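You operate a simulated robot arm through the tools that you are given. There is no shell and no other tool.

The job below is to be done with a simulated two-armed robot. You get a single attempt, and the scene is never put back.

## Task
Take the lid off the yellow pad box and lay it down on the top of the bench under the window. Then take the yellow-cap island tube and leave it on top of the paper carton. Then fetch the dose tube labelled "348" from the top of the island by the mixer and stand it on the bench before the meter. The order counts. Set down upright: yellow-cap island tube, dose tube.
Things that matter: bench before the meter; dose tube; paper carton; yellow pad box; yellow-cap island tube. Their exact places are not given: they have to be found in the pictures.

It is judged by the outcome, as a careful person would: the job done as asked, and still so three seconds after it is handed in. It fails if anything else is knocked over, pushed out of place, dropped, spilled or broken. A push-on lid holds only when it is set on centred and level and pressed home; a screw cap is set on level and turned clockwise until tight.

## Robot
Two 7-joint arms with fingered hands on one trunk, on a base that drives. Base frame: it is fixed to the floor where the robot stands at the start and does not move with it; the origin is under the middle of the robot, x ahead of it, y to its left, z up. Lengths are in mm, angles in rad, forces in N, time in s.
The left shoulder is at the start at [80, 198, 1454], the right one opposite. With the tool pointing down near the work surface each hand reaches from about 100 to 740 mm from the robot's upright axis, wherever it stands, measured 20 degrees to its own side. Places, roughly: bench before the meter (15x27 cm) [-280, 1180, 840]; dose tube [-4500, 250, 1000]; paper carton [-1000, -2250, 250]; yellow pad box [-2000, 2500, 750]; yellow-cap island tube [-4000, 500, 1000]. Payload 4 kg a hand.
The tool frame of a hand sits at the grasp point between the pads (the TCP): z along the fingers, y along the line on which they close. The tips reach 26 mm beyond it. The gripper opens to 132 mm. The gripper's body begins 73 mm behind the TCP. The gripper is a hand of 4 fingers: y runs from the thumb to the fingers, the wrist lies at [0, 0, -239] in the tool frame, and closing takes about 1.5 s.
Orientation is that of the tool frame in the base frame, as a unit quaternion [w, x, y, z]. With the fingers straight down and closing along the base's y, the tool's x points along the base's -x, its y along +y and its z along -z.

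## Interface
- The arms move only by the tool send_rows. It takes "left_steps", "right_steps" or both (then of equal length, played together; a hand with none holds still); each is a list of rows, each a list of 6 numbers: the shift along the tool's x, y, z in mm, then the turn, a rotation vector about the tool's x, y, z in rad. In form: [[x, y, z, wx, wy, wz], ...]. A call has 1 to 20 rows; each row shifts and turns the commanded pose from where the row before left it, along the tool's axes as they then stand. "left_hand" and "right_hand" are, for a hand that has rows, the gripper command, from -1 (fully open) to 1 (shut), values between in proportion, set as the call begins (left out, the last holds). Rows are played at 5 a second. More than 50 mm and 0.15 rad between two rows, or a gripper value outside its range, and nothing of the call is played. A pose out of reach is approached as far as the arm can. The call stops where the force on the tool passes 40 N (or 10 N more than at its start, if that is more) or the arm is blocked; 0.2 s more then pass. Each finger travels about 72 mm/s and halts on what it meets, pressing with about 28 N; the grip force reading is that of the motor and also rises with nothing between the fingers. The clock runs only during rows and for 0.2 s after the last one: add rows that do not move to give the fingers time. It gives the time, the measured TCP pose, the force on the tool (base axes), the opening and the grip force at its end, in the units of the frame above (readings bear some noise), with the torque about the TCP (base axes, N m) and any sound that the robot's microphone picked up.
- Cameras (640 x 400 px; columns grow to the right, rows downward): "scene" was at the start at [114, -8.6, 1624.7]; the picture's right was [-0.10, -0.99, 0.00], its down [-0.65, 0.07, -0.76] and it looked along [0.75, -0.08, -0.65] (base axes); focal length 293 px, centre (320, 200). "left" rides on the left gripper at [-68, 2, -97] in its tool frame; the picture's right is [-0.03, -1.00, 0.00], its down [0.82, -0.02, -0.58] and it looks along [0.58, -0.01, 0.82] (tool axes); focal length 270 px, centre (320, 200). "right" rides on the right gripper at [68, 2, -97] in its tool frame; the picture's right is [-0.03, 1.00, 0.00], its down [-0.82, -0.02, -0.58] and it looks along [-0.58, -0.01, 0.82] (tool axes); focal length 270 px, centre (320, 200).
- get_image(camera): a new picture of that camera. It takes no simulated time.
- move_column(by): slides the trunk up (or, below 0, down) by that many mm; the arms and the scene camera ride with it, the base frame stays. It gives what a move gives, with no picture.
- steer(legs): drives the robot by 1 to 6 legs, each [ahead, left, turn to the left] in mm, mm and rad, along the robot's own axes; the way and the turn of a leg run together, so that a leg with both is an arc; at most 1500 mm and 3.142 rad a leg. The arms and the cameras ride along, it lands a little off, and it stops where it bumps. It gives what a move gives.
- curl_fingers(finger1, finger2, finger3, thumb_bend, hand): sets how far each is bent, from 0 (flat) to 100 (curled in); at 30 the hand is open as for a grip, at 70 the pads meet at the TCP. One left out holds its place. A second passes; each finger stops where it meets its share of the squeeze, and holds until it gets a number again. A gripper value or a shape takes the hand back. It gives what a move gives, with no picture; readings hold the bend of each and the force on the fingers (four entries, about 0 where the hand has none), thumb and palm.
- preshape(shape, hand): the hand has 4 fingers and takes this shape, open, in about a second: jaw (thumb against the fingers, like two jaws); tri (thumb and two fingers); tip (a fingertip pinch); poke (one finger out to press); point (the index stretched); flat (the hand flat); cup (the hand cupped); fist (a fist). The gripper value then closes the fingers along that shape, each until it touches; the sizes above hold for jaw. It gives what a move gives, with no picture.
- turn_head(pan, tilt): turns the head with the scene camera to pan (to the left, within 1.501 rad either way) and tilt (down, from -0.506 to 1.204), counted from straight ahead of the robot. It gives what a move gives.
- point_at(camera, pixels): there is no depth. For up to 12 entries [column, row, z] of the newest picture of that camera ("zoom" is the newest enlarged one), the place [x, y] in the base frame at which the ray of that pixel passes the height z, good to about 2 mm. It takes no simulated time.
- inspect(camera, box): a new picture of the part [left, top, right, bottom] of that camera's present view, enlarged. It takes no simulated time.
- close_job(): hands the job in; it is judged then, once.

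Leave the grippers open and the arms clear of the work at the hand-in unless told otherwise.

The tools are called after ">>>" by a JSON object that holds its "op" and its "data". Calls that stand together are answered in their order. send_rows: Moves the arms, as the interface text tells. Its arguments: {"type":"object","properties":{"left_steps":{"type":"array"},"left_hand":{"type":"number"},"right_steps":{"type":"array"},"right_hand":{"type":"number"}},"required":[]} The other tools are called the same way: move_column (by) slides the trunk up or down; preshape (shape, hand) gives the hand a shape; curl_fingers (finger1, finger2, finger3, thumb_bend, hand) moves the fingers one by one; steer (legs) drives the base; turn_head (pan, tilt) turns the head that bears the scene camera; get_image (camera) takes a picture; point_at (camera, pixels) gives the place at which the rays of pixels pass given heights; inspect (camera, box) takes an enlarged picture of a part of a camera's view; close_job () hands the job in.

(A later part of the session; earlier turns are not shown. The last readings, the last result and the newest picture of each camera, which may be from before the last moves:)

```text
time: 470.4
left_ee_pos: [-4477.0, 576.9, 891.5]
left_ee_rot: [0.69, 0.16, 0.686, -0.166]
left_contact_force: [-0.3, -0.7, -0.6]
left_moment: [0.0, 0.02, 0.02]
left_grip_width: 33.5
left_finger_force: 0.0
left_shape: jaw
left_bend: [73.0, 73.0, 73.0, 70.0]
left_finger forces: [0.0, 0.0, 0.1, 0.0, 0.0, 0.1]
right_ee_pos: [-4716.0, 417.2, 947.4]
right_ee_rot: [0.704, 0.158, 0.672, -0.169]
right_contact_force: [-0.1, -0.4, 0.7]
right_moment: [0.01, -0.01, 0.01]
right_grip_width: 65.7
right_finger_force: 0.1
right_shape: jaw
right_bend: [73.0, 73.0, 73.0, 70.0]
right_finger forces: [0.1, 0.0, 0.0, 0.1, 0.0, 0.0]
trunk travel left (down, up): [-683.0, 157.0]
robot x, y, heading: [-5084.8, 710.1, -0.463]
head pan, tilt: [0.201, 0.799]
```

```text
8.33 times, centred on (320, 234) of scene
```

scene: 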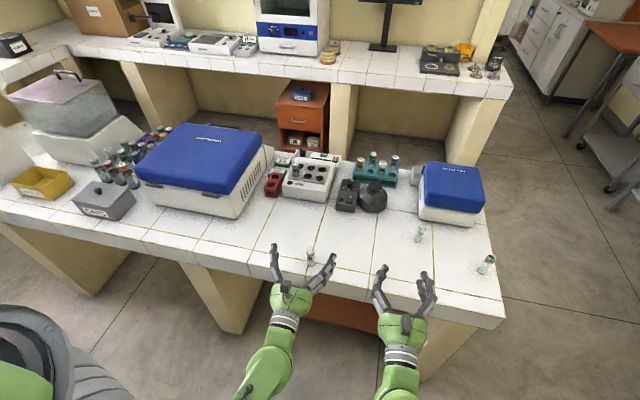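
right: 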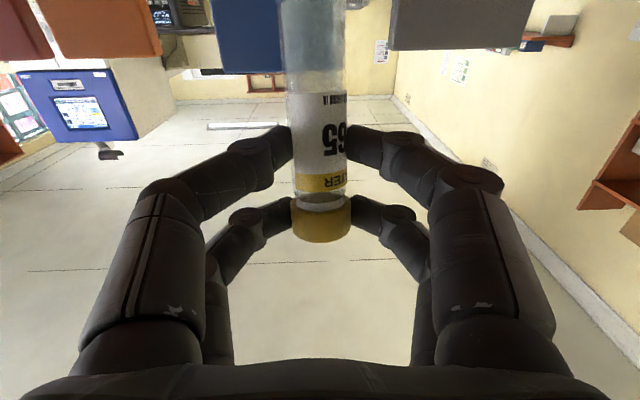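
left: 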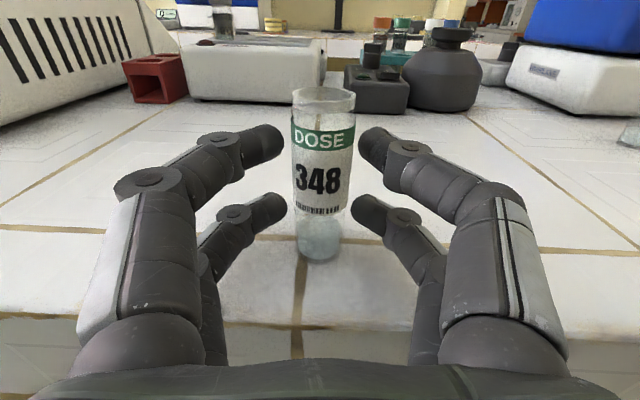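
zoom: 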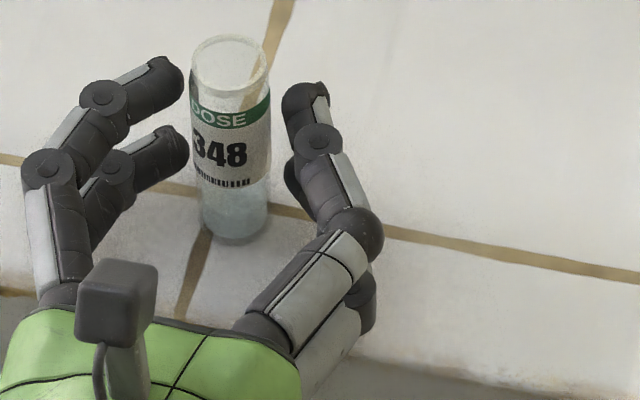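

Alignment looks good. Close fully.

>>> {"op": "send_rows", "data": {"left_steps": [[0, 0, 0, 0, 0, 0], [0, 0, 0, 0, 0, 0], [0, 0, 0, 0, 0, 0], [0, 0, 0, 0, 0, 0]], "left_hand": 1}}

>>> {"op": "get_image", "data": {"camera": "left"}}

```text
time: 471.4
left_ee_pos: [-4478.2, 576.5, 892.9]
left_ee_rot: [0.69, 0.16, 0.686, -0.166]
left_contact_force: [0.4, -0.9, 0.0]
left_moment: [-0.02, -0.01, -0.03]
left_grip_width: 17.3
left_finger_force: 28.1
left_shape: jaw
left_bend: [73.0, 73.0, 73.0, 71.0]
left_finger forces: [23.7, 23.7, 23.3, 0.1, 23.3, 0.1]
right_ee_pos: [-4715.4, 418.4, 947.5]
right_ee_rot: [0.704, 0.157, 0.672, -0.168]
right_contact_force: [0.5, 0.5, -0.3]
right_moment: [0.0, 0.04, 0.03]
right_grip_width: 65.8
right_finger_force: 0.1
right_shape: jaw
right_bend: [73.0, 73.0, 73.0, 70.0]
right_finger forces: [0.1, 0.0, 0.0, 0.0, 0.0, 0.0]
trunk travel left (down, up): [-683.0, 157.0]
robot x, y, heading: [-5083.0, 709.6, -0.463]
head pan, tilt: [0.201, 0.799]
```

```text
taken
```

left: 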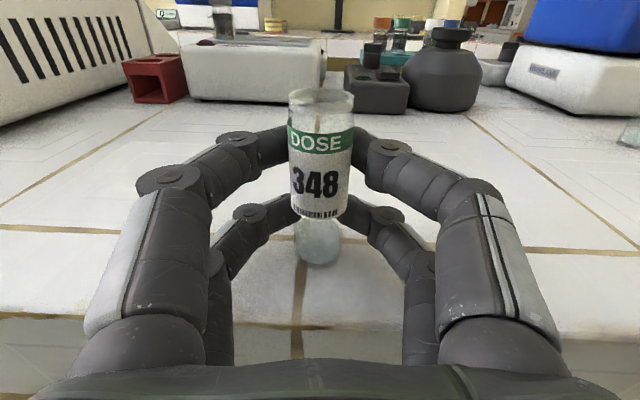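

All four hold, but the reading (17 mm) shows the tips grip beyond the tube's widest line, pulling it inward. Reopen slightly, back off 9 mm and re-close to get a better centred grip.

>>> {"op": "send_rows", "data": {"left_steps": [[0, 0, 0, 0, 0, 0], [0, 0, 0, 0, 0, 0], [0, 0, 0, 0, 0, 0], [0, 0, -5, 0, 0, 0], [0, 0, -4, 0, 0, 0], [0, 0, 0, 0, 0, 0]], "left_hand": 0.35}}

>>> {"op": "send_rows", "data": {"left_steps": [[0, 0, 0, 0, 0, 0], [0, 0, 0, 0, 0, 0], [0, 0, 0, 0, 0, 0], [0, 0, 0, 0, 0, 0]], "left_hand": 1}}

>>> {"op": "get_image", "data": {"camera": "left"}}

```text
time: 472.8
left_ee_pos: [-4485.5, 581.2, 892.3]
left_ee_rot: [0.691, 0.159, 0.686, -0.165]
left_contact_force: [-0.3, -0.5, 1.3]
left_moment: [0.03, -0.02, 0.01]
left_grip_width: 42.4
left_finger_force: 0.1
left_shape: jaw
left_bend: [74.0, 74.0, 74.0, 70.0]
left_finger forces: [0.0, 0.0, 0.0, 0.1, 0.1, 0.0]
right_ee_pos: [-4716.5, 419.2, 946.0]
right_ee_rot: [0.703, 0.158, 0.672, -0.169]
right_contact_force: [-0.8, 0.1, -0.9]
right_moment: [0.01, 0.01, -0.03]
right_grip_width: 65.9
right_finger_force: 0.0
right_shape: jaw
right_bend: [73.0, 73.0, 73.0, 70.0]
right_finger forces: [0.1, 0.1, 0.0, 0.1, 0.1, 0.1]
trunk travel left (down, up): [-683.0, 157.0]
robot x, y, heading: [-5081.4, 708.5, -0.463]
head pan, tilt: [0.201, 0.799]
```

```text
time: 473.8
left_ee_pos: [-4484.6, 582.3, 891.6]
left_ee_rot: [0.69, 0.16, 0.686, -0.166]
left_contact_force: [0.1, 0.2, 1.2]
left_moment: [-0.02, 0.02, 0.02]
left_grip_width: 20.0
left_finger_force: 27.9
left_shape: jaw
left_bend: [73.0, 73.0, 73.0, 70.0]
left_finger forces: [25.1, 25.2, 24.9, 0.0, 25.5, 0.1]
right_ee_pos: [-4716.0, 418.5, 946.4]
right_ee_rot: [0.703, 0.158, 0.672, -0.169]
right_contact_force: [0.1, -0.4, -0.6]
right_moment: [0.03, 0.0, 0.0]
right_grip_width: 65.7
right_finger_force: 0.0
right_shape: jaw
right_bend: [73.0, 73.0, 73.0, 70.0]
right_finger forces: [0.0, 0.1, 0.0, 0.1, 0.1, 0.1]
trunk travel left (down, up): [-683.0, 157.0]
robot x, y, heading: [-5080.9, 709.8, -0.462]
head pan, tilt: [0.201, 0.799]
```

```text
taken
```

left: 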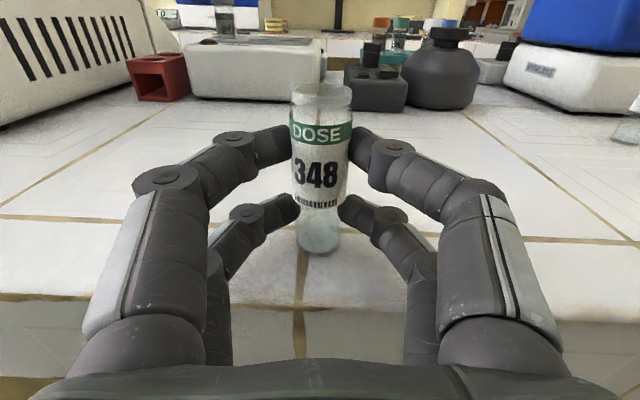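

Better (20 mm, 25 N each). One more small correction: back 4 mm and re-close.

>>> {"op": "send_rows", "data": {"left_steps": [[0, 0, 0, 0, 0, 0], [0, 0, 0, 0, 0, 0], [0, 0, 0, 0, 0, 0], [0, 0, -4, 0, 0, 0], [0, 0, 0, 0, 0, 0]], "left_hand": 0.4}}

>>> {"op": "send_rows", "data": {"left_steps": [[0, 0, 0, 0, 0, 0], [0, 0, 0, 0, 0, 0], [0, 0, 0, 0, 0, 0], [0, 0, 0, 0, 0, 0]], "left_hand": 1}}

>>> {"op": "get_image", "data": {"camera": "left"}}

```text
time: 475.0
left_ee_pos: [-4489.7, 582.4, 892.2]
left_ee_rot: [0.69, 0.159, 0.686, -0.166]
left_contact_force: [-0.5, -0.2, -0.5]
left_moment: [0.03, 0.02, 0.0]
left_grip_width: 39.2
left_finger_force: 0.2
left_shape: jaw
left_bend: [74.0, 74.0, 74.0, 70.0]
left_finger forces: [0.1, 0.0, 0.1, 0.0, 0.1, 0.1]
right_ee_pos: [-4715.4, 418.9, 947.3]
right_ee_rot: [0.704, 0.157, 0.672, -0.168]
right_contact_force: [0.0, -0.4, -0.1]
right_moment: [0.0, 0.0, 0.01]
right_grip_width: 65.9
right_finger_force: 0.2
right_shape: jaw
right_bend: [73.0, 73.0, 73.0, 70.0]
right_finger forces: [0.0, 0.1, 0.0, 0.1, 0.0, 0.0]
trunk travel left (down, up): [-683.0, 157.0]
robot x, y, heading: [-5081.2, 711.8, -0.469]
head pan, tilt: [0.201, 0.799]
```

```text
time: 476.0
left_ee_pos: [-4487.4, 582.0, 891.8]
left_ee_rot: [0.69, 0.16, 0.686, -0.166]
left_contact_force: [-0.2, -0.2, -0.4]
left_moment: [-0.01, 0.0, 0.02]
left_grip_width: 19.7
left_finger_force: 27.8
left_shape: jaw
left_bend: [73.0, 73.0, 73.0, 70.0]
left_finger forces: [25.1, 25.2, 24.9, 0.0, 25.3, 0.0]
right_ee_pos: [-4714.7, 419.1, 946.0]
right_ee_rot: [0.703, 0.158, 0.672, -0.169]
right_contact_force: [0.1, -0.5, -0.5]
right_moment: [0.02, 0.0, -0.02]
right_grip_width: 65.7
right_finger_force: 0.0
right_shape: jaw
right_bend: [73.0, 73.0, 73.0, 70.0]
right_finger forces: [0.0, 0.0, 0.0, 0.1, 0.0, 0.0]
trunk travel left (down, up): [-683.0, 157.0]
robot x, y, heading: [-5080.4, 710.7, -0.461]
head pan, tilt: [0.201, 0.799]
```

```text
taken
```

left: 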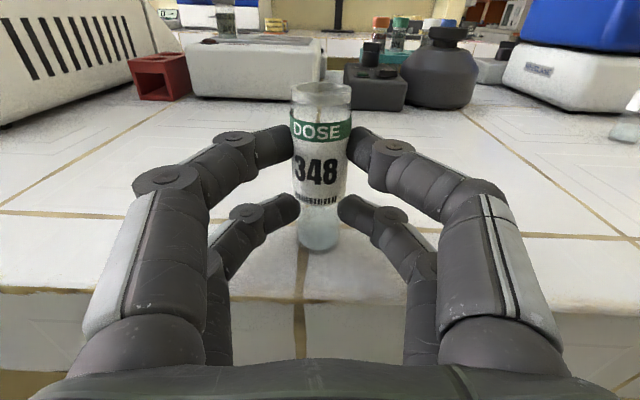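

Width is at its maximum here (≈20 mm = tube diameter), so the grip is centred. Lift slowly 30 mm and check.

>>> {"op": "send_rows", "data": {"left_steps": [[-2, 0, 0, 0, 0, 0], [-3, 0, 0, 0, 0, 0], [-5, 0, 0, 0, 0, 0], [-5, 0, 0, 0, 0, 0], [-5, 0, 0, 0, 0, 0], [-5, 0, 0, 0, 0, 0], [-5, 0, 0, 0, 0, 0], [0, 0, 0, 0, 0, 0]]}}

>>> {"op": "get_image", "data": {"camera": "left"}}

>>> {"op": "inspect", "data": {"camera": "scene", "box": [290, 200, 350, 248]}}

```text
time: 477.8
left_ee_pos: [-4487.9, 582.5, 922.8]
left_ee_rot: [0.691, 0.159, 0.686, -0.166]
left_contact_force: [0.8, -0.1, 0.2]
left_moment: [0.03, 0.01, -0.02]
left_grip_width: 19.9
left_finger_force: 27.9
left_shape: jaw
left_bend: [73.0, 73.0, 73.0, 70.0]
left_finger forces: [25.1, 25.2, 24.9, 0.0, 25.3, 0.1]
right_ee_pos: [-4715.9, 419.2, 946.6]
right_ee_rot: [0.703, 0.158, 0.672, -0.168]
right_contact_force: [0.9, 0.0, -0.3]
right_moment: [-0.01, 0.03, 0.0]
right_grip_width: 65.8
right_finger_force: 0.1
right_shape: jaw
right_bend: [73.0, 73.0, 73.0, 70.0]
right_finger forces: [0.0, 0.0, 0.1, 0.0, 0.0, 0.0]
trunk travel left (down, up): [-683.0, 157.0]
robot x, y, heading: [-5084.5, 710.0, -0.459]
head pan, tilt: [0.201, 0.799]
```

```text
taken
```

left: 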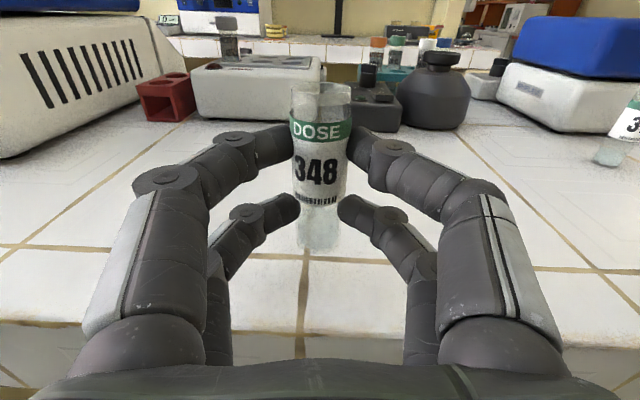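

```text
8.33 times, centred on (320, 224) of scene
```

zoom: 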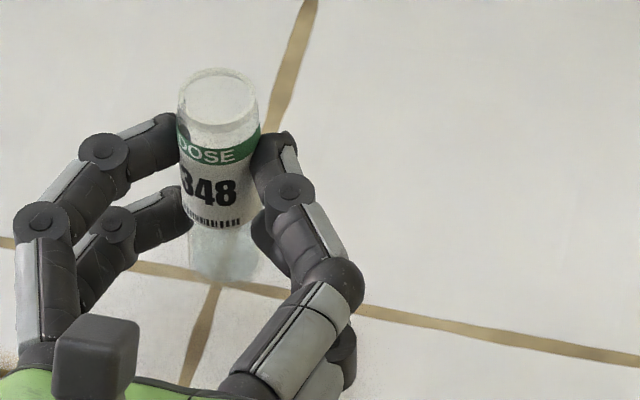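

Tube lifts cleanly with steady forces. Raise the trunk 150 mm, then retract the hand gently.

>>> {"op": "move_column", "data": {"by": 150}}

>>> {"op": "send_rows", "data": {"left_steps": [[0, 0, -4, 0, 0, 0], [0, 0, -8, 0, 0, 0], [0, 0, -10, 0, 0, 0], [0, 0, -10, 0, 0, 0], [0, 0, -10, 0, 0, 0], [0, 0, -10, 0, 0, 0], [0, 0, -10, 0, 0, 0], [0, 0, -10, 0, 0, 0], [0, 0, -10, 0, 0, 0], [0, 0, -8, 0, 0, 0], [0, 0, -4, 0, 0, 0], [0, 0, 0, 0, 0, 0]]}}

>>> {"op": "get_image", "data": {"camera": "left"}}

```text
time: 479.6
left_ee_pos: [-4490.0, 582.2, 1071.2]
left_ee_rot: [0.69, 0.159, 0.686, -0.165]
left_contact_force: [0.6, 0.3, -0.1]
left_moment: [-0.04, -0.01, -0.02]
left_grip_width: 19.8
left_finger_force: 28.4
left_shape: jaw
left_bend: [73.0, 73.0, 73.0, 70.0]
left_finger forces: [25.1, 25.1, 24.8, 0.1, 25.4, 0.0]
right_ee_pos: [-4715.8, 418.6, 1096.3]
right_ee_rot: [0.704, 0.157, 0.672, -0.168]
right_contact_force: [0.8, -0.7, -0.6]
right_moment: [0.04, 0.01, -0.01]
right_grip_width: 65.8
right_finger_force: 0.2
right_shape: jaw
right_bend: [73.0, 73.0, 73.0, 70.0]
right_finger forces: [0.0, 0.0, 0.0, 0.0, 0.0, 0.0]
trunk travel left (down, up): [-833.0, 7.0]
robot x, y, heading: [-5081.3, 711.5, -0.465]
head pan, tilt: [0.201, 0.799]
```

```text
time: 482.2
left_ee_pos: [-4573.1, 624.0, 1071.0]
left_ee_rot: [0.69, 0.16, 0.686, -0.166]
left_contact_force: [0.3, 0.0, -0.3]
left_moment: [0.02, 0.01, -0.01]
left_grip_width: 19.8
left_finger_force: 27.9
left_shape: jaw
left_bend: [73.0, 73.0, 73.0, 70.0]
left_finger forces: [25.1, 25.2, 25.0, 0.1, 25.5, 0.0]
right_ee_pos: [-4715.7, 419.3, 1097.5]
right_ee_rot: [0.703, 0.159, 0.672, -0.169]
right_contact_force: [-0.3, 0.9, 0.7]
right_moment: [-0.01, 0.01, -0.04]
right_grip_width: 65.8
right_finger_force: 0.1
right_shape: jaw
right_bend: [73.0, 73.0, 73.0, 70.0]
right_finger forces: [0.1, 0.1, 0.0, 0.1, 0.1, 0.0]
trunk travel left (down, up): [-833.0, 7.0]
robot x, y, heading: [-5079.1, 715.1, -0.465]
head pan, tilt: [0.201, 0.799]
```

```text
taken
```

left: 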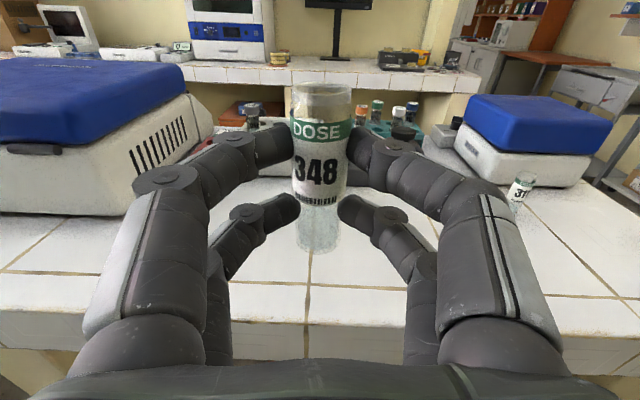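

Secure. Drive: strafe right out of the far aisle, then back through the corridor to the first half.

>>> {"op": "steer", "data": {"legs": [[0, -1365, 0]]}}

>>> {"op": "turn_head", "data": {"pan": 0.0, "tilt": 0.5}}

>>> {"op": "get_image", "data": {"camera": "scene"}}

```text
time: 489.0
left_ee_pos: [-5184.8, -597.6, 1071.0]
left_ee_rot: [0.69, 0.161, 0.686, -0.167]
left_contact_force: [-0.2, -0.3, -0.8]
left_moment: [-0.01, 0.03, 0.02]
left_grip_width: 19.7
left_finger_force: 27.8
left_shape: jaw
left_bend: [73.0, 73.0, 73.0, 70.0]
left_finger forces: [25.2, 25.2, 25.0, 0.0, 25.4, 0.1]
right_ee_pos: [-5328.1, -805.0, 1097.4]
right_ee_rot: [0.703, 0.159, 0.672, -0.17]
right_contact_force: [-0.1, 0.5, -0.3]
right_moment: [0.01, 0.02, -0.01]
right_grip_width: 66.0
right_finger_force: 0.1
right_shape: jaw
right_bend: [73.0, 73.0, 73.0, 70.0]
right_finger forces: [0.0, 0.0, 0.1, 0.0, 0.0, 0.1]
trunk travel left (down, up): [-833.0, 7.0]
robot x, y, heading: [-5692.5, -506.5, -0.468]
head pan, tilt: [0.201, 0.799]
```

```text
time: 489.8
left_ee_pos: [-5184.2, -598.3, 1071.1]
left_ee_rot: [0.69, 0.162, 0.686, -0.167]
left_contact_force: [-1.1, -0.3, 0.3]
left_moment: [0.01, 0.01, -0.04]
left_grip_width: 19.6
left_finger_force: 28.2
left_shape: jaw
left_bend: [73.0, 73.0, 73.0, 70.0]
left_finger forces: [25.2, 25.2, 25.0, 0.0, 25.4, 0.0]
right_ee_pos: [-5329.3, -804.9, 1096.8]
right_ee_rot: [0.704, 0.158, 0.672, -0.169]
right_contact_force: [-0.6, 0.5, 1.1]
right_moment: [0.02, -0.01, 0.0]
right_grip_width: 65.6
right_finger_force: 0.1
right_shape: jaw
right_bend: [73.0, 73.0, 73.0, 70.0]
right_finger forces: [0.1, 0.0, 0.0, 0.0, 0.0, 0.1]
trunk travel left (down, up): [-833.0, 7.0]
robot x, y, heading: [-5694.3, -511.7, -0.467]
head pan, tilt: [0.0, 0.499]
```

```text
taken
```

scene: 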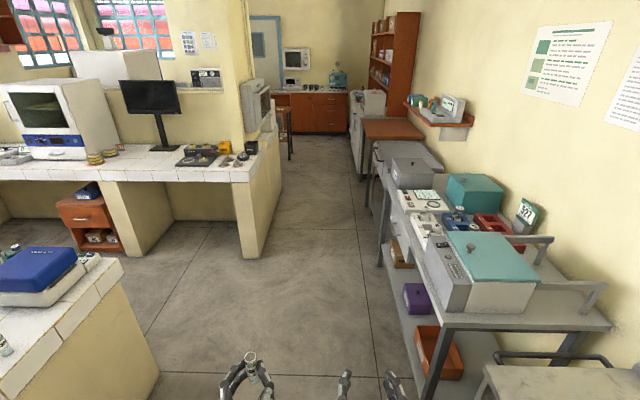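

Clear path ahead. Drive through to the first half in stages.

>>> {"op": "steer", "data": {"legs": [[1450, 0, 0], [1400, 0, 0]]}}

>>> {"op": "get_image", "data": {"camera": "scene"}}

```text
time: 503.6
left_ee_pos: [-2661.1, -1920.7, 1070.7]
left_ee_rot: [0.688, 0.167, 0.684, -0.173]
left_contact_force: [-0.4, 0.1, -0.7]
left_moment: [-0.01, 0.01, -0.01]
left_grip_width: 19.7
left_finger_force: 27.9
left_shape: jaw
left_bend: [73.0, 73.0, 73.0, 70.0]
left_finger forces: [25.3, 25.2, 25.0, 0.1, 25.5, 0.0]
right_ee_pos: [-2808.9, -2123.4, 1097.1]
right_ee_rot: [0.703, 0.165, 0.669, -0.177]
right_contact_force: [-0.3, -0.2, 0.9]
right_moment: [0.01, 0.0, -0.02]
right_grip_width: 65.7
right_finger_force: 0.0
right_shape: jaw
right_bend: [73.0, 73.0, 73.0, 70.0]
right_finger forces: [0.0, 0.1, 0.1, 0.0, 0.0, 0.0]
trunk travel left (down, up): [-833.0, 7.0]
robot x, y, heading: [-3167.2, -1823.1, -0.488]
head pan, tilt: [0.0, 0.499]
```

```text
taken
```

scene: 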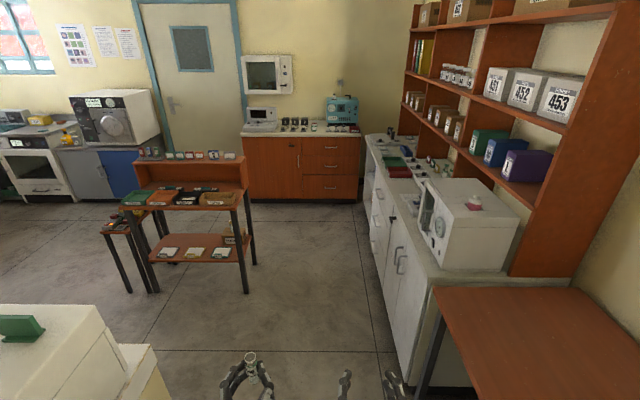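

Continue ahead 1280 mm with a small heading correction.

>>> {"op": "steer", "data": {"legs": [[0, 30, 0.02], [1270, 0, 0]]}}

>>> {"op": "turn_head", "data": {"pan": 0.0, "tilt": 0.6}}

>>> {"op": "get_image", "data": {"camera": "scene"}}

>>> {"op": "inspect", "data": {"camera": "scene", "box": [60, 120, 280, 280]}}

```text
time: 510.4
left_ee_pos: [-1508.8, -2438.4, 1072.9]
left_ee_rot: [0.691, 0.157, 0.687, -0.162]
left_contact_force: [0.6, 0.0, -0.4]
left_moment: [0.01, 0.01, 0.01]
left_grip_width: 19.7
left_finger_force: 28.2
left_shape: jaw
left_bend: [73.0, 73.0, 73.0, 70.0]
left_finger forces: [25.2, 25.2, 25.0, 0.1, 25.4, 0.1]
right_ee_pos: [-1651.0, -2647.3, 1098.0]
right_ee_rot: [0.704, 0.155, 0.672, -0.166]
right_contact_force: [-0.6, -0.2, -0.6]
right_moment: [-0.01, 0.01, -0.05]
right_grip_width: 65.6
right_finger_force: 0.1
right_shape: jaw
right_bend: [73.0, 73.0, 73.0, 70.0]
right_finger forces: [0.0, 0.1, 0.1, 0.0, 0.0, 0.0]
trunk travel left (down, up): [-833.0, 7.0]
robot x, y, heading: [-2015.1, -2358.2, -0.459]
head pan, tilt: [0.0, 0.499]
```

```text
time: 511.1
left_ee_pos: [-1508.8, -2438.8, 1070.6]
left_ee_rot: [0.691, 0.157, 0.686, -0.163]
left_contact_force: [-0.2, -0.7, 0.1]
left_moment: [0.02, 0.01, -0.01]
left_grip_width: 19.8
left_finger_force: 28.0
left_shape: jaw
left_bend: [73.0, 73.0, 73.0, 70.0]
left_finger forces: [25.1, 25.4, 25.0, 0.1, 25.4, 0.1]
right_ee_pos: [-1649.9, -2647.9, 1098.0]
right_ee_rot: [0.704, 0.155, 0.673, -0.166]
right_contact_force: [-0.4, -0.4, 0.4]
right_moment: [-0.03, -0.01, 0.03]
right_grip_width: 65.9
right_finger_force: 0.0
right_shape: jaw
right_bend: [73.0, 73.0, 73.0, 70.0]
right_finger forces: [0.0, 0.1, 0.0, 0.0, 0.1, 0.0]
trunk travel left (down, up): [-833.0, 7.0]
robot x, y, heading: [-2017.7, -2356.5, -0.455]
head pan, tilt: [0.0, 0.6]
```

```text
taken
```

scene: 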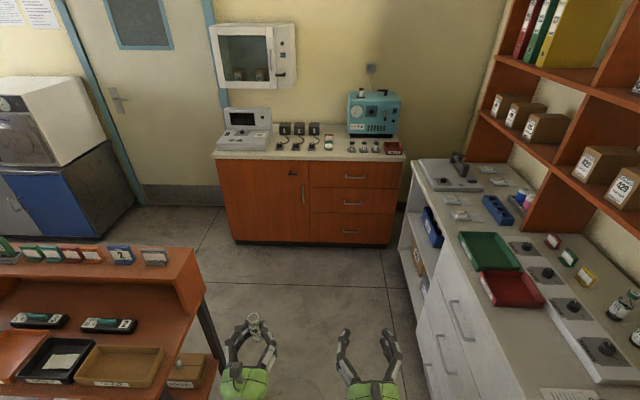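

```text
2.50 times, centred on (170, 200) of scene
```

zoom: 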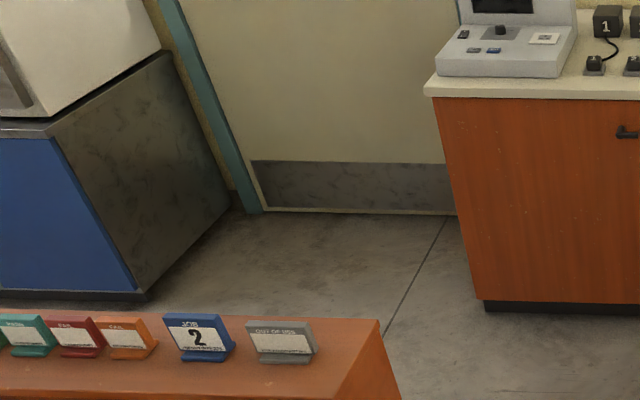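

All devices are standing. Turn left to face along the room and drive up between divider and trolley.

>>> {"op": "steer", "data": {"legs": [[0, 0, 1.566], [1450, 60, 0], [1400, 0, 0]]}}

>>> {"op": "get_image", "data": {"camera": "scene"}}

```text
time: 528.7
left_ee_pos: [-660.2, 718.7, 1071.5]
left_ee_rot: [0.609, -0.366, 0.602, 0.365]
left_contact_force: [0.9, 0.1, -0.4]
left_moment: [0.0, -0.02, 0.0]
left_grip_width: 19.6
left_finger_force: 28.3
left_shape: jaw
left_bend: [73.0, 73.0, 73.0, 70.0]
left_finger forces: [25.2, 25.2, 24.9, 0.1, 25.5, 0.0]
right_ee_pos: [-456.5, 572.5, 1097.9]
right_ee_rot: [0.621, -0.357, 0.59, 0.372]
right_contact_force: [0.2, -0.2, 0.0]
right_moment: [-0.01, 0.01, 0.03]
right_grip_width: 66.1
right_finger_force: 0.0
right_shape: jaw
right_bend: [73.0, 73.0, 73.0, 70.0]
right_finger forces: [0.0, 0.0, 0.1, 0.0, 0.0, 0.1]
trunk travel left (down, up): [-833.0, 7.0]
robot x, y, heading: [-755.8, 211.6, 1.091]
head pan, tilt: [0.0, 0.6]
```

```text
taken
```

scene: 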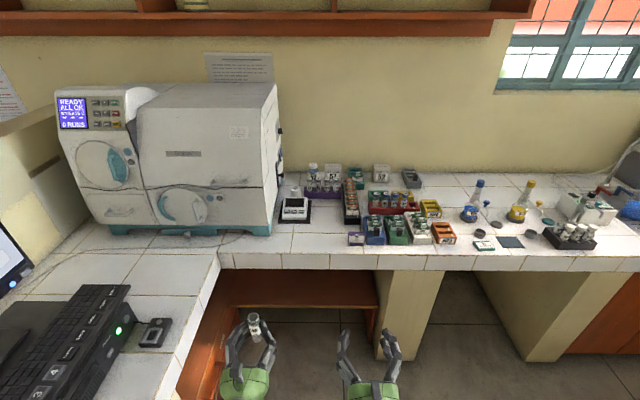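

The target area (−280,1180) projects to about (314,237): free bench in front of the small white meter at (293,207). Zoom.

>>> {"op": "inspect", "data": {"camera": "scene", "box": [230, 160, 430, 280]}}

>>> {"op": "point_at", "data": {"camera": "scene", "pixels": [[314, 237, 845], [293, 222, 845], [220, 258, 845], [300, 254, 845], [360, 254, 845], [350, 244, 845], [310, 222, 845], [340, 237, 845], [230, 240, 845]]}}

```text
3.20 times, centred on (330, 220) of scene
```

zoom: 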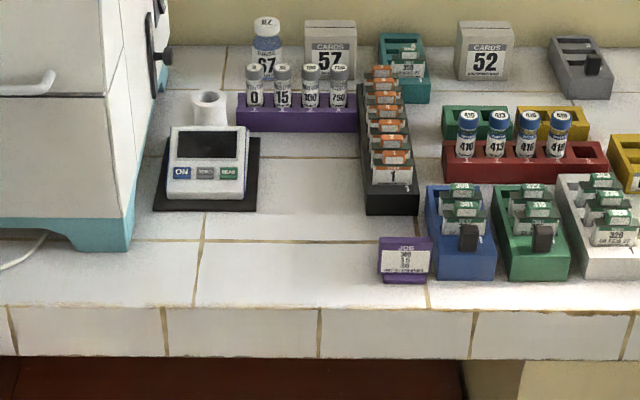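

```text
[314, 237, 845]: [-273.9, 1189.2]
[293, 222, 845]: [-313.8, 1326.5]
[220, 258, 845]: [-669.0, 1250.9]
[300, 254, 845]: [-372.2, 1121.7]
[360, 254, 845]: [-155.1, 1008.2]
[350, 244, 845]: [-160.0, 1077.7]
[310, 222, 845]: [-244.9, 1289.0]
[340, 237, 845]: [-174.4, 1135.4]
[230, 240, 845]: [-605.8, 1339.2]
```

The free area in front of the meter is clear (white machine to the left, purple JOB sign to the right). Drive 460 ahead and 139 right, raising the right hand out of the way.

>>> {"op": "steer", "data": {"legs": [[440, -139, 0.01]]}}

>>> {"op": "send_rows", "data": {"right_steps": [[-30, 0, 0, 0, 0, 0], [-30, 0, 0, 0, 0, 0], [-30, 0, 0, 0, 0, 0], [-30, 0, 0, 0, 0, 0], [0, 0, 0, 0, 0, 0]]}}

>>> {"op": "turn_head", "data": {"pan": 0.1, "tilt": 0.8}}

>>> {"op": "get_image", "data": {"camera": "scene"}}

>>> {"op": "get_image", "data": {"camera": "left"}}

```text
time: 531.5
left_ee_pos: [-341.9, 1045.2, 1072.5]
left_ee_rot: [0.607, -0.371, 0.598, 0.369]
left_contact_force: [-1.5, -0.4, -0.3]
left_moment: [-0.06, -0.02, 0.0]
left_grip_width: 19.8
left_finger_force: 27.7
left_shape: jaw
left_bend: [73.0, 73.0, 73.0, 70.0]
left_finger forces: [25.1, 25.2, 25.0, 0.0, 25.4, 0.0]
right_ee_pos: [-135.9, 900.6, 1097.5]
right_ee_rot: [0.618, -0.362, 0.587, 0.376]
right_contact_force: [-0.4, -0.4, -0.7]
right_moment: [-0.02, 0.01, 0.01]
right_grip_width: 65.7
right_finger_force: 0.0
right_shape: jaw
right_bend: [73.0, 73.0, 73.0, 70.0]
right_finger forces: [0.0, 0.0, 0.0, 0.1, 0.0, 0.0]
trunk travel left (down, up): [-833.0, 7.0]
robot x, y, heading: [-429.3, 540.0, 1.096]
head pan, tilt: [0.0, 0.6]
```

```text
time: 532.7
left_ee_pos: [-340.6, 1046.2, 1072.1]
left_ee_rot: [0.606, -0.37, 0.6, 0.369]
left_contact_force: [-0.3, -0.4, -0.7]
left_moment: [0.0, -0.02, 0.0]
left_grip_width: 19.6
left_finger_force: 28.1
left_shape: jaw
left_bend: [73.0, 73.0, 73.0, 70.0]
left_finger forces: [25.1, 25.3, 25.0, 0.0, 25.4, 0.0]
right_ee_pos: [-137.9, 896.7, 1217.1]
right_ee_rot: [0.618, -0.362, 0.589, 0.375]
right_contact_force: [0.5, -0.5, 0.4]
right_moment: [0.01, 0.0, 0.02]
right_grip_width: 65.9
right_finger_force: 0.0
right_shape: jaw
right_bend: [73.0, 73.0, 73.0, 70.0]
right_finger forces: [0.0, 0.1, 0.1, 0.1, 0.0, 0.0]
trunk travel left (down, up): [-833.0, 7.0]
robot x, y, heading: [-427.9, 536.3, 1.102]
head pan, tilt: [0.0, 0.6]
```

```text
time: 533.4
left_ee_pos: [-339.9, 1047.2, 1071.7]
left_ee_rot: [0.607, -0.369, 0.6, 0.368]
left_contact_force: [-0.3, 0.6, -0.4]
left_moment: [0.0, 0.01, -0.02]
left_grip_width: 19.6
left_finger_force: 28.3
left_shape: jaw
left_bend: [73.0, 73.0, 73.0, 70.0]
left_finger forces: [25.1, 25.2, 25.1, 0.0, 25.3, 0.0]
right_ee_pos: [-137.6, 897.3, 1216.4]
right_ee_rot: [0.618, -0.362, 0.588, 0.376]
right_contact_force: [0.4, -1.6, -0.4]
right_moment: [-0.01, 0.02, -0.01]
right_grip_width: 65.5
right_finger_force: 0.1
right_shape: jaw
right_bend: [73.0, 73.0, 73.0, 70.0]
right_finger forces: [0.0, 0.0, 0.0, 0.1, 0.1, 0.1]
trunk travel left (down, up): [-833.0, 7.0]
robot x, y, heading: [-430.8, 538.5, 1.106]
head pan, tilt: [0.099, 0.799]
```

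```text
taken
```

scene: 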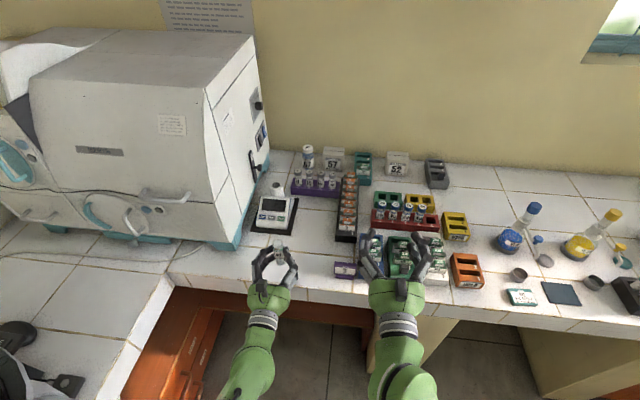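

```text
taken
```

left: 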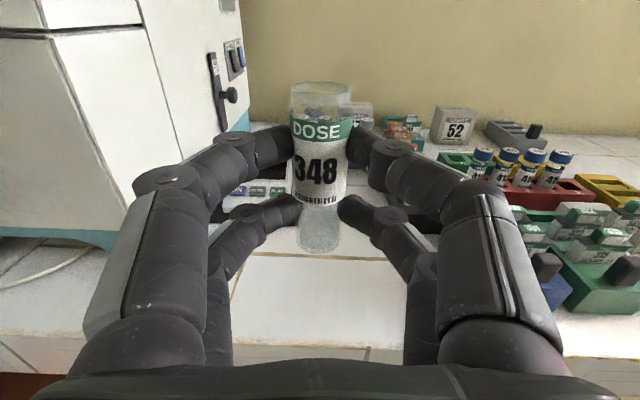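

Position is right: the target is 127 mm further forward and 6 mm left. Move the hand forward gently.

>>> {"op": "send_rows", "data": {"left_steps": [[0, 1, 5, 0, 0, 0], [0, 1, 8, 0, 0, 0], [0, 1, 10, 0, 0, 0], [0, 1, 12, 0, 0, 0], [0, 1, 12, 0, 0, 0], [0, 1, 12, 0, 0, 0], [0, 0, 12, 0, 0, 0], [0, 0, 12, 0, 0, 0], [0, 0, 12, 0, 0, 0], [0, 0, 12, 0, 0, 0], [0, 0, 10, 0, 0, 0], [0, 0, 7, 0, 0, 0], [0, 0, 3, 0, 0, 0], [0, 0, 0, 0, 0, 0]]}}

>>> {"op": "move_column", "data": {"by": -150}}

>>> {"op": "get_image", "data": {"camera": "left"}}

>>> {"op": "get_image", "data": {"camera": "scene"}}

```text
time: 536.4
left_ee_pos: [-287.8, 1161.9, 1072.0]
left_ee_rot: [0.606, -0.37, 0.599, 0.369]
left_contact_force: [-0.2, -0.2, -0.3]
left_moment: [-0.01, -0.01, -0.02]
left_grip_width: 19.9
left_finger_force: 27.5
left_shape: jaw
left_bend: [73.0, 73.0, 73.0, 70.0]
left_finger forces: [25.2, 25.2, 24.9, 0.0, 25.4, 0.0]
right_ee_pos: [-138.3, 898.2, 1216.7]
right_ee_rot: [0.619, -0.36, 0.588, 0.376]
right_contact_force: [0.2, 0.7, -0.6]
right_moment: [0.0, -0.02, 0.0]
right_grip_width: 65.9
right_finger_force: 0.1
right_shape: jaw
right_bend: [73.0, 73.0, 73.0, 70.0]
right_finger forces: [0.1, 0.1, 0.0, 0.1, 0.1, 0.0]
trunk travel left (down, up): [-833.0, 7.0]
robot x, y, heading: [-425.9, 540.7, 1.103]
head pan, tilt: [0.099, 0.799]
```

```text
time: 538.2
left_ee_pos: [-288.8, 1162.7, 923.1]
left_ee_rot: [0.607, -0.371, 0.598, 0.369]
left_contact_force: [-0.4, -0.7, -1.5]
left_moment: [0.03, -0.03, -0.01]
left_grip_width: 19.7
left_finger_force: 28.0
left_shape: jaw
left_bend: [73.0, 73.0, 73.0, 70.0]
left_finger forces: [25.2, 25.2, 25.0, 0.0, 25.4, 0.1]
right_ee_pos: [-138.4, 898.1, 1067.0]
right_ee_rot: [0.618, -0.362, 0.588, 0.376]
right_contact_force: [-0.1, 0.0, 0.7]
right_moment: [0.04, 0.0, -0.03]
right_grip_width: 65.8
right_finger_force: 0.1
right_shape: jaw
right_bend: [73.0, 73.0, 73.0, 70.0]
right_finger forces: [0.0, 0.0, 0.1, 0.0, 0.0, 0.0]
trunk travel left (down, up): [-683.0, 157.0]
robot x, y, heading: [-427.6, 539.9, 1.101]
head pan, tilt: [0.099, 0.799]
```

```text
taken
```

left: 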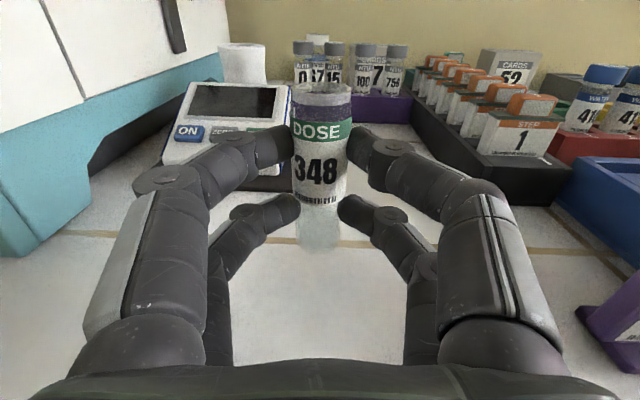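

```text
taken
```

scene: 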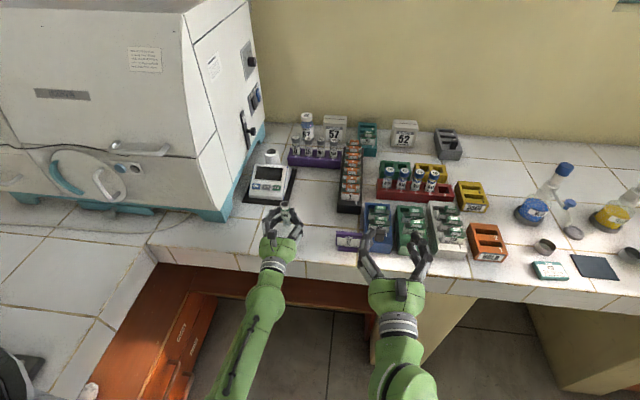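

The tube is over the centre of the area in front of the meter. Lower 22 mm, then small steps.

>>> {"op": "move_column", "data": {"by": -22}}

>>> {"op": "move_column", "data": {"by": -4}}

>>> {"op": "move_column", "data": {"by": -3}}

>>> {"op": "get_image", "data": {"camera": "left"}}

```text
time: 538.9
left_ee_pos: [-286.7, 1162.7, 899.7]
left_ee_rot: [0.606, -0.37, 0.6, 0.369]
left_contact_force: [0.8, 0.3, -0.4]
left_moment: [0.01, 0.0, 0.02]
left_grip_width: 19.5
left_finger_force: 28.0
left_shape: jaw
left_bend: [73.0, 73.0, 73.0, 70.0]
left_finger forces: [25.1, 25.2, 25.0, 0.1, 25.4, 0.0]
right_ee_pos: [-136.5, 897.6, 1044.5]
right_ee_rot: [0.618, -0.362, 0.588, 0.376]
right_contact_force: [0.4, 0.0, 0.0]
right_moment: [0.03, 0.02, 0.02]
right_grip_width: 65.9
right_finger_force: 0.1
right_shape: jaw
right_bend: [73.0, 73.0, 73.0, 70.0]
right_finger forces: [0.1, 0.0, 0.1, 0.1, 0.0, 0.0]
trunk travel left (down, up): [-661.0, 179.0]
robot x, y, heading: [-427.9, 538.8, 1.099]
head pan, tilt: [0.099, 0.799]
```

```text
time: 539.4
left_ee_pos: [-288.0, 1162.2, 896.1]
left_ee_rot: [0.606, -0.37, 0.6, 0.369]
left_contact_force: [-0.2, 0.5, -0.5]
left_moment: [0.02, -0.01, 0.0]
left_grip_width: 19.5
left_finger_force: 28.2
left_shape: jaw
left_bend: [73.0, 73.0, 73.0, 70.0]
left_finger forces: [25.1, 25.2, 25.0, 0.0, 25.4, 0.0]
right_ee_pos: [-137.0, 899.4, 1040.5]
right_ee_rot: [0.618, -0.362, 0.588, 0.376]
right_contact_force: [-0.5, 0.0, -0.2]
right_moment: [0.0, 0.04, 0.02]
right_grip_width: 65.8
right_finger_force: 0.1
right_shape: jaw
right_bend: [73.0, 73.0, 73.0, 70.0]
right_finger forces: [0.1, 0.0, 0.0, 0.0, 0.1, 0.0]
trunk travel left (down, up): [-657.0, 183.0]
robot x, y, heading: [-429.3, 542.4, 1.097]
head pan, tilt: [0.099, 0.799]
```

```text
time: 539.9
left_ee_pos: [-288.1, 1163.0, 891.5]
left_ee_rot: [0.606, -0.37, 0.599, 0.369]
left_contact_force: [0.3, -1.1, -0.3]
left_moment: [-0.02, 0.0, -0.01]
left_grip_width: 19.4
left_finger_force: 28.0
left_shape: jaw
left_bend: [73.0, 73.0, 73.0, 70.0]
left_finger forces: [25.1, 25.1, 24.9, 0.0, 25.4, 0.1]
right_ee_pos: [-137.6, 898.3, 1038.2]
right_ee_rot: [0.618, -0.362, 0.588, 0.377]
right_contact_force: [-0.1, 0.4, 0.8]
right_moment: [-0.03, -0.04, -0.01]
right_grip_width: 65.9
right_finger_force: 0.1
right_shape: jaw
right_bend: [73.0, 73.0, 73.0, 70.0]
right_finger forces: [0.0, 0.0, 0.0, 0.1, 0.0, 0.1]
trunk travel left (down, up): [-654.0, 186.0]
robot x, y, heading: [-430.4, 538.1, 1.1]
head pan, tilt: [0.099, 0.799]
```

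```text
taken
```

left: 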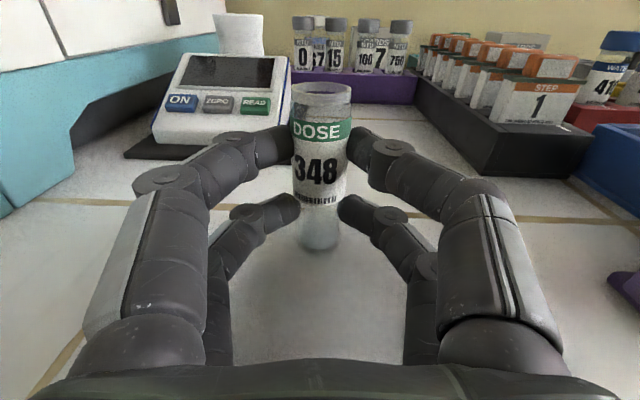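

Close to the bench. Step down 2 mm at a time, watching the force.

>>> {"op": "move_column", "data": {"by": -2}}

>>> {"op": "move_column", "data": {"by": -2}}

>>> {"op": "move_column", "data": {"by": -2}}

```text
time: 540.4
left_ee_pos: [-286.6, 1163.1, 891.4]
left_ee_rot: [0.607, -0.37, 0.599, 0.369]
left_contact_force: [1.1, -0.6, 1.9]
left_moment: [0.0, 0.01, 0.01]
left_grip_width: 19.8
left_finger_force: 27.8
left_shape: jaw
left_bend: [73.0, 73.0, 73.0, 70.0]
left_finger forces: [25.2, 25.3, 24.9, 0.1, 25.6, 0.0]
right_ee_pos: [-137.5, 897.8, 1036.4]
right_ee_rot: [0.618, -0.362, 0.589, 0.376]
right_contact_force: [-0.5, 0.0, -0.7]
right_moment: [0.01, -0.01, 0.0]
right_grip_width: 65.9
right_finger_force: 0.1
right_shape: jaw
right_bend: [73.0, 73.0, 73.0, 70.0]
right_finger forces: [0.1, 0.0, 0.0, 0.0, 0.0, 0.1]
trunk travel left (down, up): [-652.0, 188.0]
robot x, y, heading: [-428.6, 537.9, 1.102]
head pan, tilt: [0.099, 0.799]
```

```text
time: 541.0
left_ee_pos: [-286.5, 1162.7, 892.0]
left_ee_rot: [0.608, -0.37, 0.597, 0.37]
left_contact_force: [-1.3, -0.5, 7.3]
left_moment: [0.19, -0.01, 0.0]
left_grip_width: 19.7
left_finger_force: 28.1
left_shape: jaw
left_bend: [73.0, 73.0, 73.0, 70.0]
left_finger forces: [25.1, 25.8, 24.8, 0.1, 26.1, 0.1]
right_ee_pos: [-138.3, 897.9, 1033.3]
right_ee_rot: [0.618, -0.362, 0.588, 0.377]
right_contact_force: [-0.2, -0.4, 0.5]
right_moment: [-0.01, 0.02, 0.01]
right_grip_width: 65.8
right_finger_force: 0.1
right_shape: jaw
right_bend: [73.0, 73.0, 73.0, 70.0]
right_finger forces: [0.1, 0.1, 0.0, 0.0, 0.0, 0.0]
trunk travel left (down, up): [-650.0, 190.0]
robot x, y, heading: [-429.1, 539.0, 1.099]
head pan, tilt: [0.099, 0.799]
```

```text
time: 541.5
left_ee_pos: [-287.6, 1161.1, 891.7]
left_ee_rot: [0.609, -0.368, 0.598, 0.369]
left_contact_force: [0.4, 1.0, 15.9]
left_moment: [0.34, 0.0, -0.01]
left_grip_width: 19.5
left_finger_force: 28.2
left_shape: jaw
left_bend: [73.0, 73.0, 73.0, 70.0]
left_finger forces: [24.9, 26.1, 24.8, 0.0, 26.4, 0.1]
right_ee_pos: [-136.9, 897.6, 1032.7]
right_ee_rot: [0.618, -0.362, 0.587, 0.378]
right_contact_force: [0.0, 1.0, 0.3]
right_moment: [0.0, 0.0, 0.02]
right_grip_width: 65.8
right_finger_force: 0.0
right_shape: jaw
right_bend: [73.0, 73.0, 73.0, 70.0]
right_finger forces: [0.0, 0.1, 0.0, 0.1, 0.1, 0.1]
trunk travel left (down, up): [-648.0, 192.0]
robot x, y, heading: [-426.9, 541.4, 1.1]
head pan, tilt: [0.099, 0.799]
```

Touchdown (16 N). Raise 3 mm to unload.

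>>> {"op": "move_column", "data": {"by": 3}}

>>> {"op": "move_column", "data": {"by": 1}}

```text
time: 542.0
left_ee_pos: [-287.2, 1161.4, 891.8]
left_ee_rot: [0.607, -0.37, 0.599, 0.369]
left_contact_force: [1.0, 2.5, 13.0]
left_moment: [0.34, -0.05, 0.0]
left_grip_width: 19.6
left_finger_force: 28.0
left_shape: jaw
left_bend: [73.0, 73.0, 73.0, 70.0]
left_finger forces: [25.4, 25.8, 24.8, 0.1, 26.1, 0.0]
right_ee_pos: [-137.8, 896.2, 1036.2]
right_ee_rot: [0.617, -0.363, 0.587, 0.377]
right_contact_force: [0.8, -0.5, 0.4]
right_moment: [0.0, -0.05, 0.02]
right_grip_width: 65.5
right_finger_force: 0.1
right_shape: jaw
right_bend: [73.0, 73.0, 73.0, 70.0]
right_finger forces: [0.0, 0.0, 0.0, 0.0, 0.0, 0.0]
trunk travel left (down, up): [-651.0, 189.0]
robot x, y, heading: [-428.8, 540.5, 1.098]
head pan, tilt: [0.099, 0.799]
```

```text
time: 542.5
left_ee_pos: [-288.7, 1162.3, 891.5]
left_ee_rot: [0.607, -0.37, 0.599, 0.369]
left_contact_force: [0.1, 2.5, 8.6]
left_moment: [0.25, 0.03, -0.03]
left_grip_width: 19.6
left_finger_force: 28.3
left_shape: jaw
left_bend: [73.0, 73.0, 73.0, 70.0]
left_finger forces: [25.3, 25.7, 24.9, 0.0, 26.3, 0.1]
right_ee_pos: [-137.2, 897.7, 1036.2]
right_ee_rot: [0.618, -0.362, 0.587, 0.377]
right_contact_force: [-0.7, 0.0, -0.3]
right_moment: [-0.01, -0.01, -0.02]
right_grip_width: 65.7
right_finger_force: 0.1
right_shape: jaw
right_bend: [73.0, 73.0, 73.0, 70.0]
right_finger forces: [0.0, 0.0, 0.0, 0.0, 0.1, 0.1]
trunk travel left (down, up): [-652.0, 188.0]
robot x, y, heading: [-431.0, 537.9, 1.11]
head pan, tilt: [0.099, 0.799]
```

>>> {"op": "move_column", "data": {"by": 2}}

>>> {"op": "inspect", "data": {"camera": "scene", "box": [250, 180, 330, 240]}}

```text
time: 543.0
left_ee_pos: [-288.4, 1162.6, 891.7]
left_ee_rot: [0.605, -0.371, 0.6, 0.369]
left_contact_force: [0.2, 0.5, 2.4]
left_moment: [0.07, -0.02, -0.03]
left_grip_width: 19.6
left_finger_force: 28.0
left_shape: jaw
left_bend: [73.0, 73.0, 73.0, 70.0]
left_finger forces: [25.7, 25.4, 25.4, 0.0, 25.9, 0.0]
right_ee_pos: [-137.2, 898.9, 1037.6]
right_ee_rot: [0.618, -0.362, 0.587, 0.377]
right_contact_force: [-0.1, 0.1, -0.1]
right_moment: [0.02, 0.04, -0.03]
right_grip_width: 65.8
right_finger_force: 0.0
right_shape: jaw
right_bend: [73.0, 73.0, 73.0, 70.0]
right_finger forces: [0.0, 0.0, 0.0, 0.0, 0.0, 0.1]
trunk travel left (down, up): [-654.0, 186.0]
robot x, y, heading: [-430.2, 539.3, 1.1]
head pan, tilt: [0.099, 0.799]
```

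```text
6.67 times, centred on (290, 210) of scene
```

zoom: 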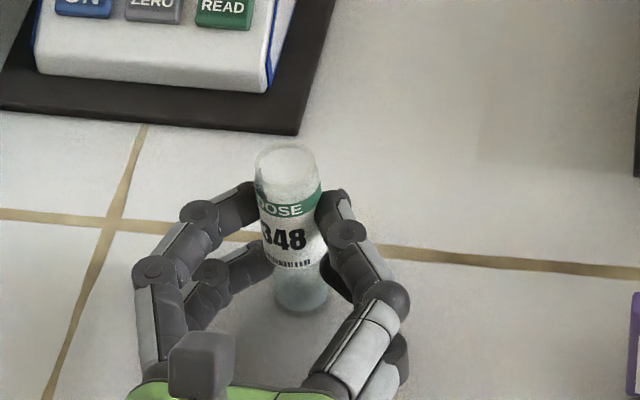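

Nearly unloaded (2 N), tube vertical. Open the fingers gradually.

>>> {"op": "send_rows", "data": {"left_steps": [[0, 0, 0, 0, 0, 0], [0, 0, 0, 0, 0, 0], [0, 0, 0, 0, 0, 0]], "left_hand": 0.45}}

>>> {"op": "inspect", "data": {"camera": "scene", "box": [250, 180, 330, 240]}}

>>> {"op": "send_rows", "data": {"left_steps": [[0, 0, 0, 0, 0, 0], [0, 0, 0, 0, 0, 0], [0, 0, 0, 0, 0, 0]], "left_hand": 0.0}}

>>> {"op": "get_image", "data": {"camera": "left"}}

```text
time: 543.8
left_ee_pos: [-288.2, 1161.7, 892.4]
left_ee_rot: [0.606, -0.37, 0.6, 0.368]
left_contact_force: [-0.1, -0.6, 0.5]
left_moment: [0.0, 0.03, 0.02]
left_grip_width: 35.9
left_finger_force: 0.1
left_shape: jaw
left_bend: [74.0, 74.0, 74.0, 70.0]
left_finger forces: [0.0, 0.0, 0.1, 0.1, 0.1, 0.0]
right_ee_pos: [-137.8, 898.8, 1037.9]
right_ee_rot: [0.618, -0.361, 0.588, 0.376]
right_contact_force: [-1.0, 0.6, 0.1]
right_moment: [0.0, -0.02, 0.0]
right_grip_width: 65.7
right_finger_force: 0.1
right_shape: jaw
right_bend: [73.0, 73.0, 73.0, 70.0]
right_finger forces: [0.2, 0.0, 0.0, 0.0, 0.0, 0.0]
trunk travel left (down, up): [-654.0, 186.0]
robot x, y, heading: [-428.5, 538.5, 1.105]
head pan, tilt: [0.099, 0.799]
```

```text
6.67 times, centred on (290, 210) of scene
```

zoom: 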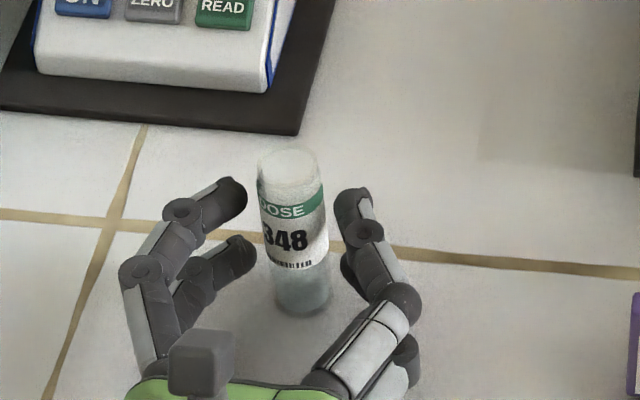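

```text
time: 544.6
left_ee_pos: [-288.0, 1162.3, 893.3]
left_ee_rot: [0.607, -0.37, 0.6, 0.368]
left_contact_force: [0.6, 0.1, 0.0]
left_moment: [-0.03, 0.02, 0.0]
left_grip_width: 65.3
left_finger_force: 0.1
left_shape: jaw
left_bend: [73.0, 73.0, 73.0, 70.0]
left_finger forces: [0.0, 0.1, 0.1, 0.1, 0.1, 0.0]
right_ee_pos: [-137.7, 897.1, 1038.4]
right_ee_rot: [0.618, -0.361, 0.588, 0.376]
right_contact_force: [-1.8, -0.9, 1.0]
right_moment: [0.0, 0.02, -0.03]
right_grip_width: 65.8
right_finger_force: 0.1
right_shape: jaw
right_bend: [73.0, 73.0, 73.0, 70.0]
right_finger forces: [0.0, 0.1, 0.1, 0.0, 0.0, 0.0]
trunk travel left (down, up): [-654.0, 186.0]
robot x, y, heading: [-431.3, 538.6, 1.102]
head pan, tilt: [0.099, 0.799]
```

```text
taken
```

left: 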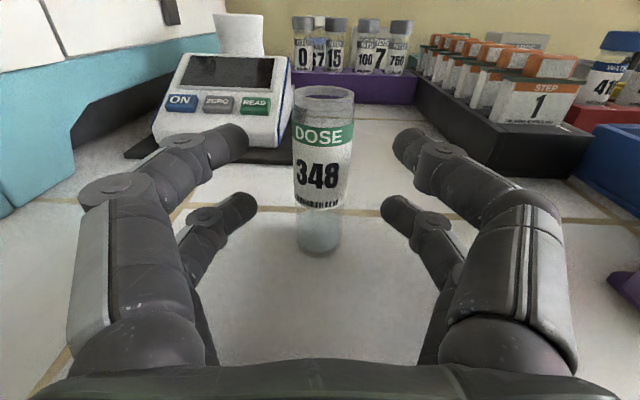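

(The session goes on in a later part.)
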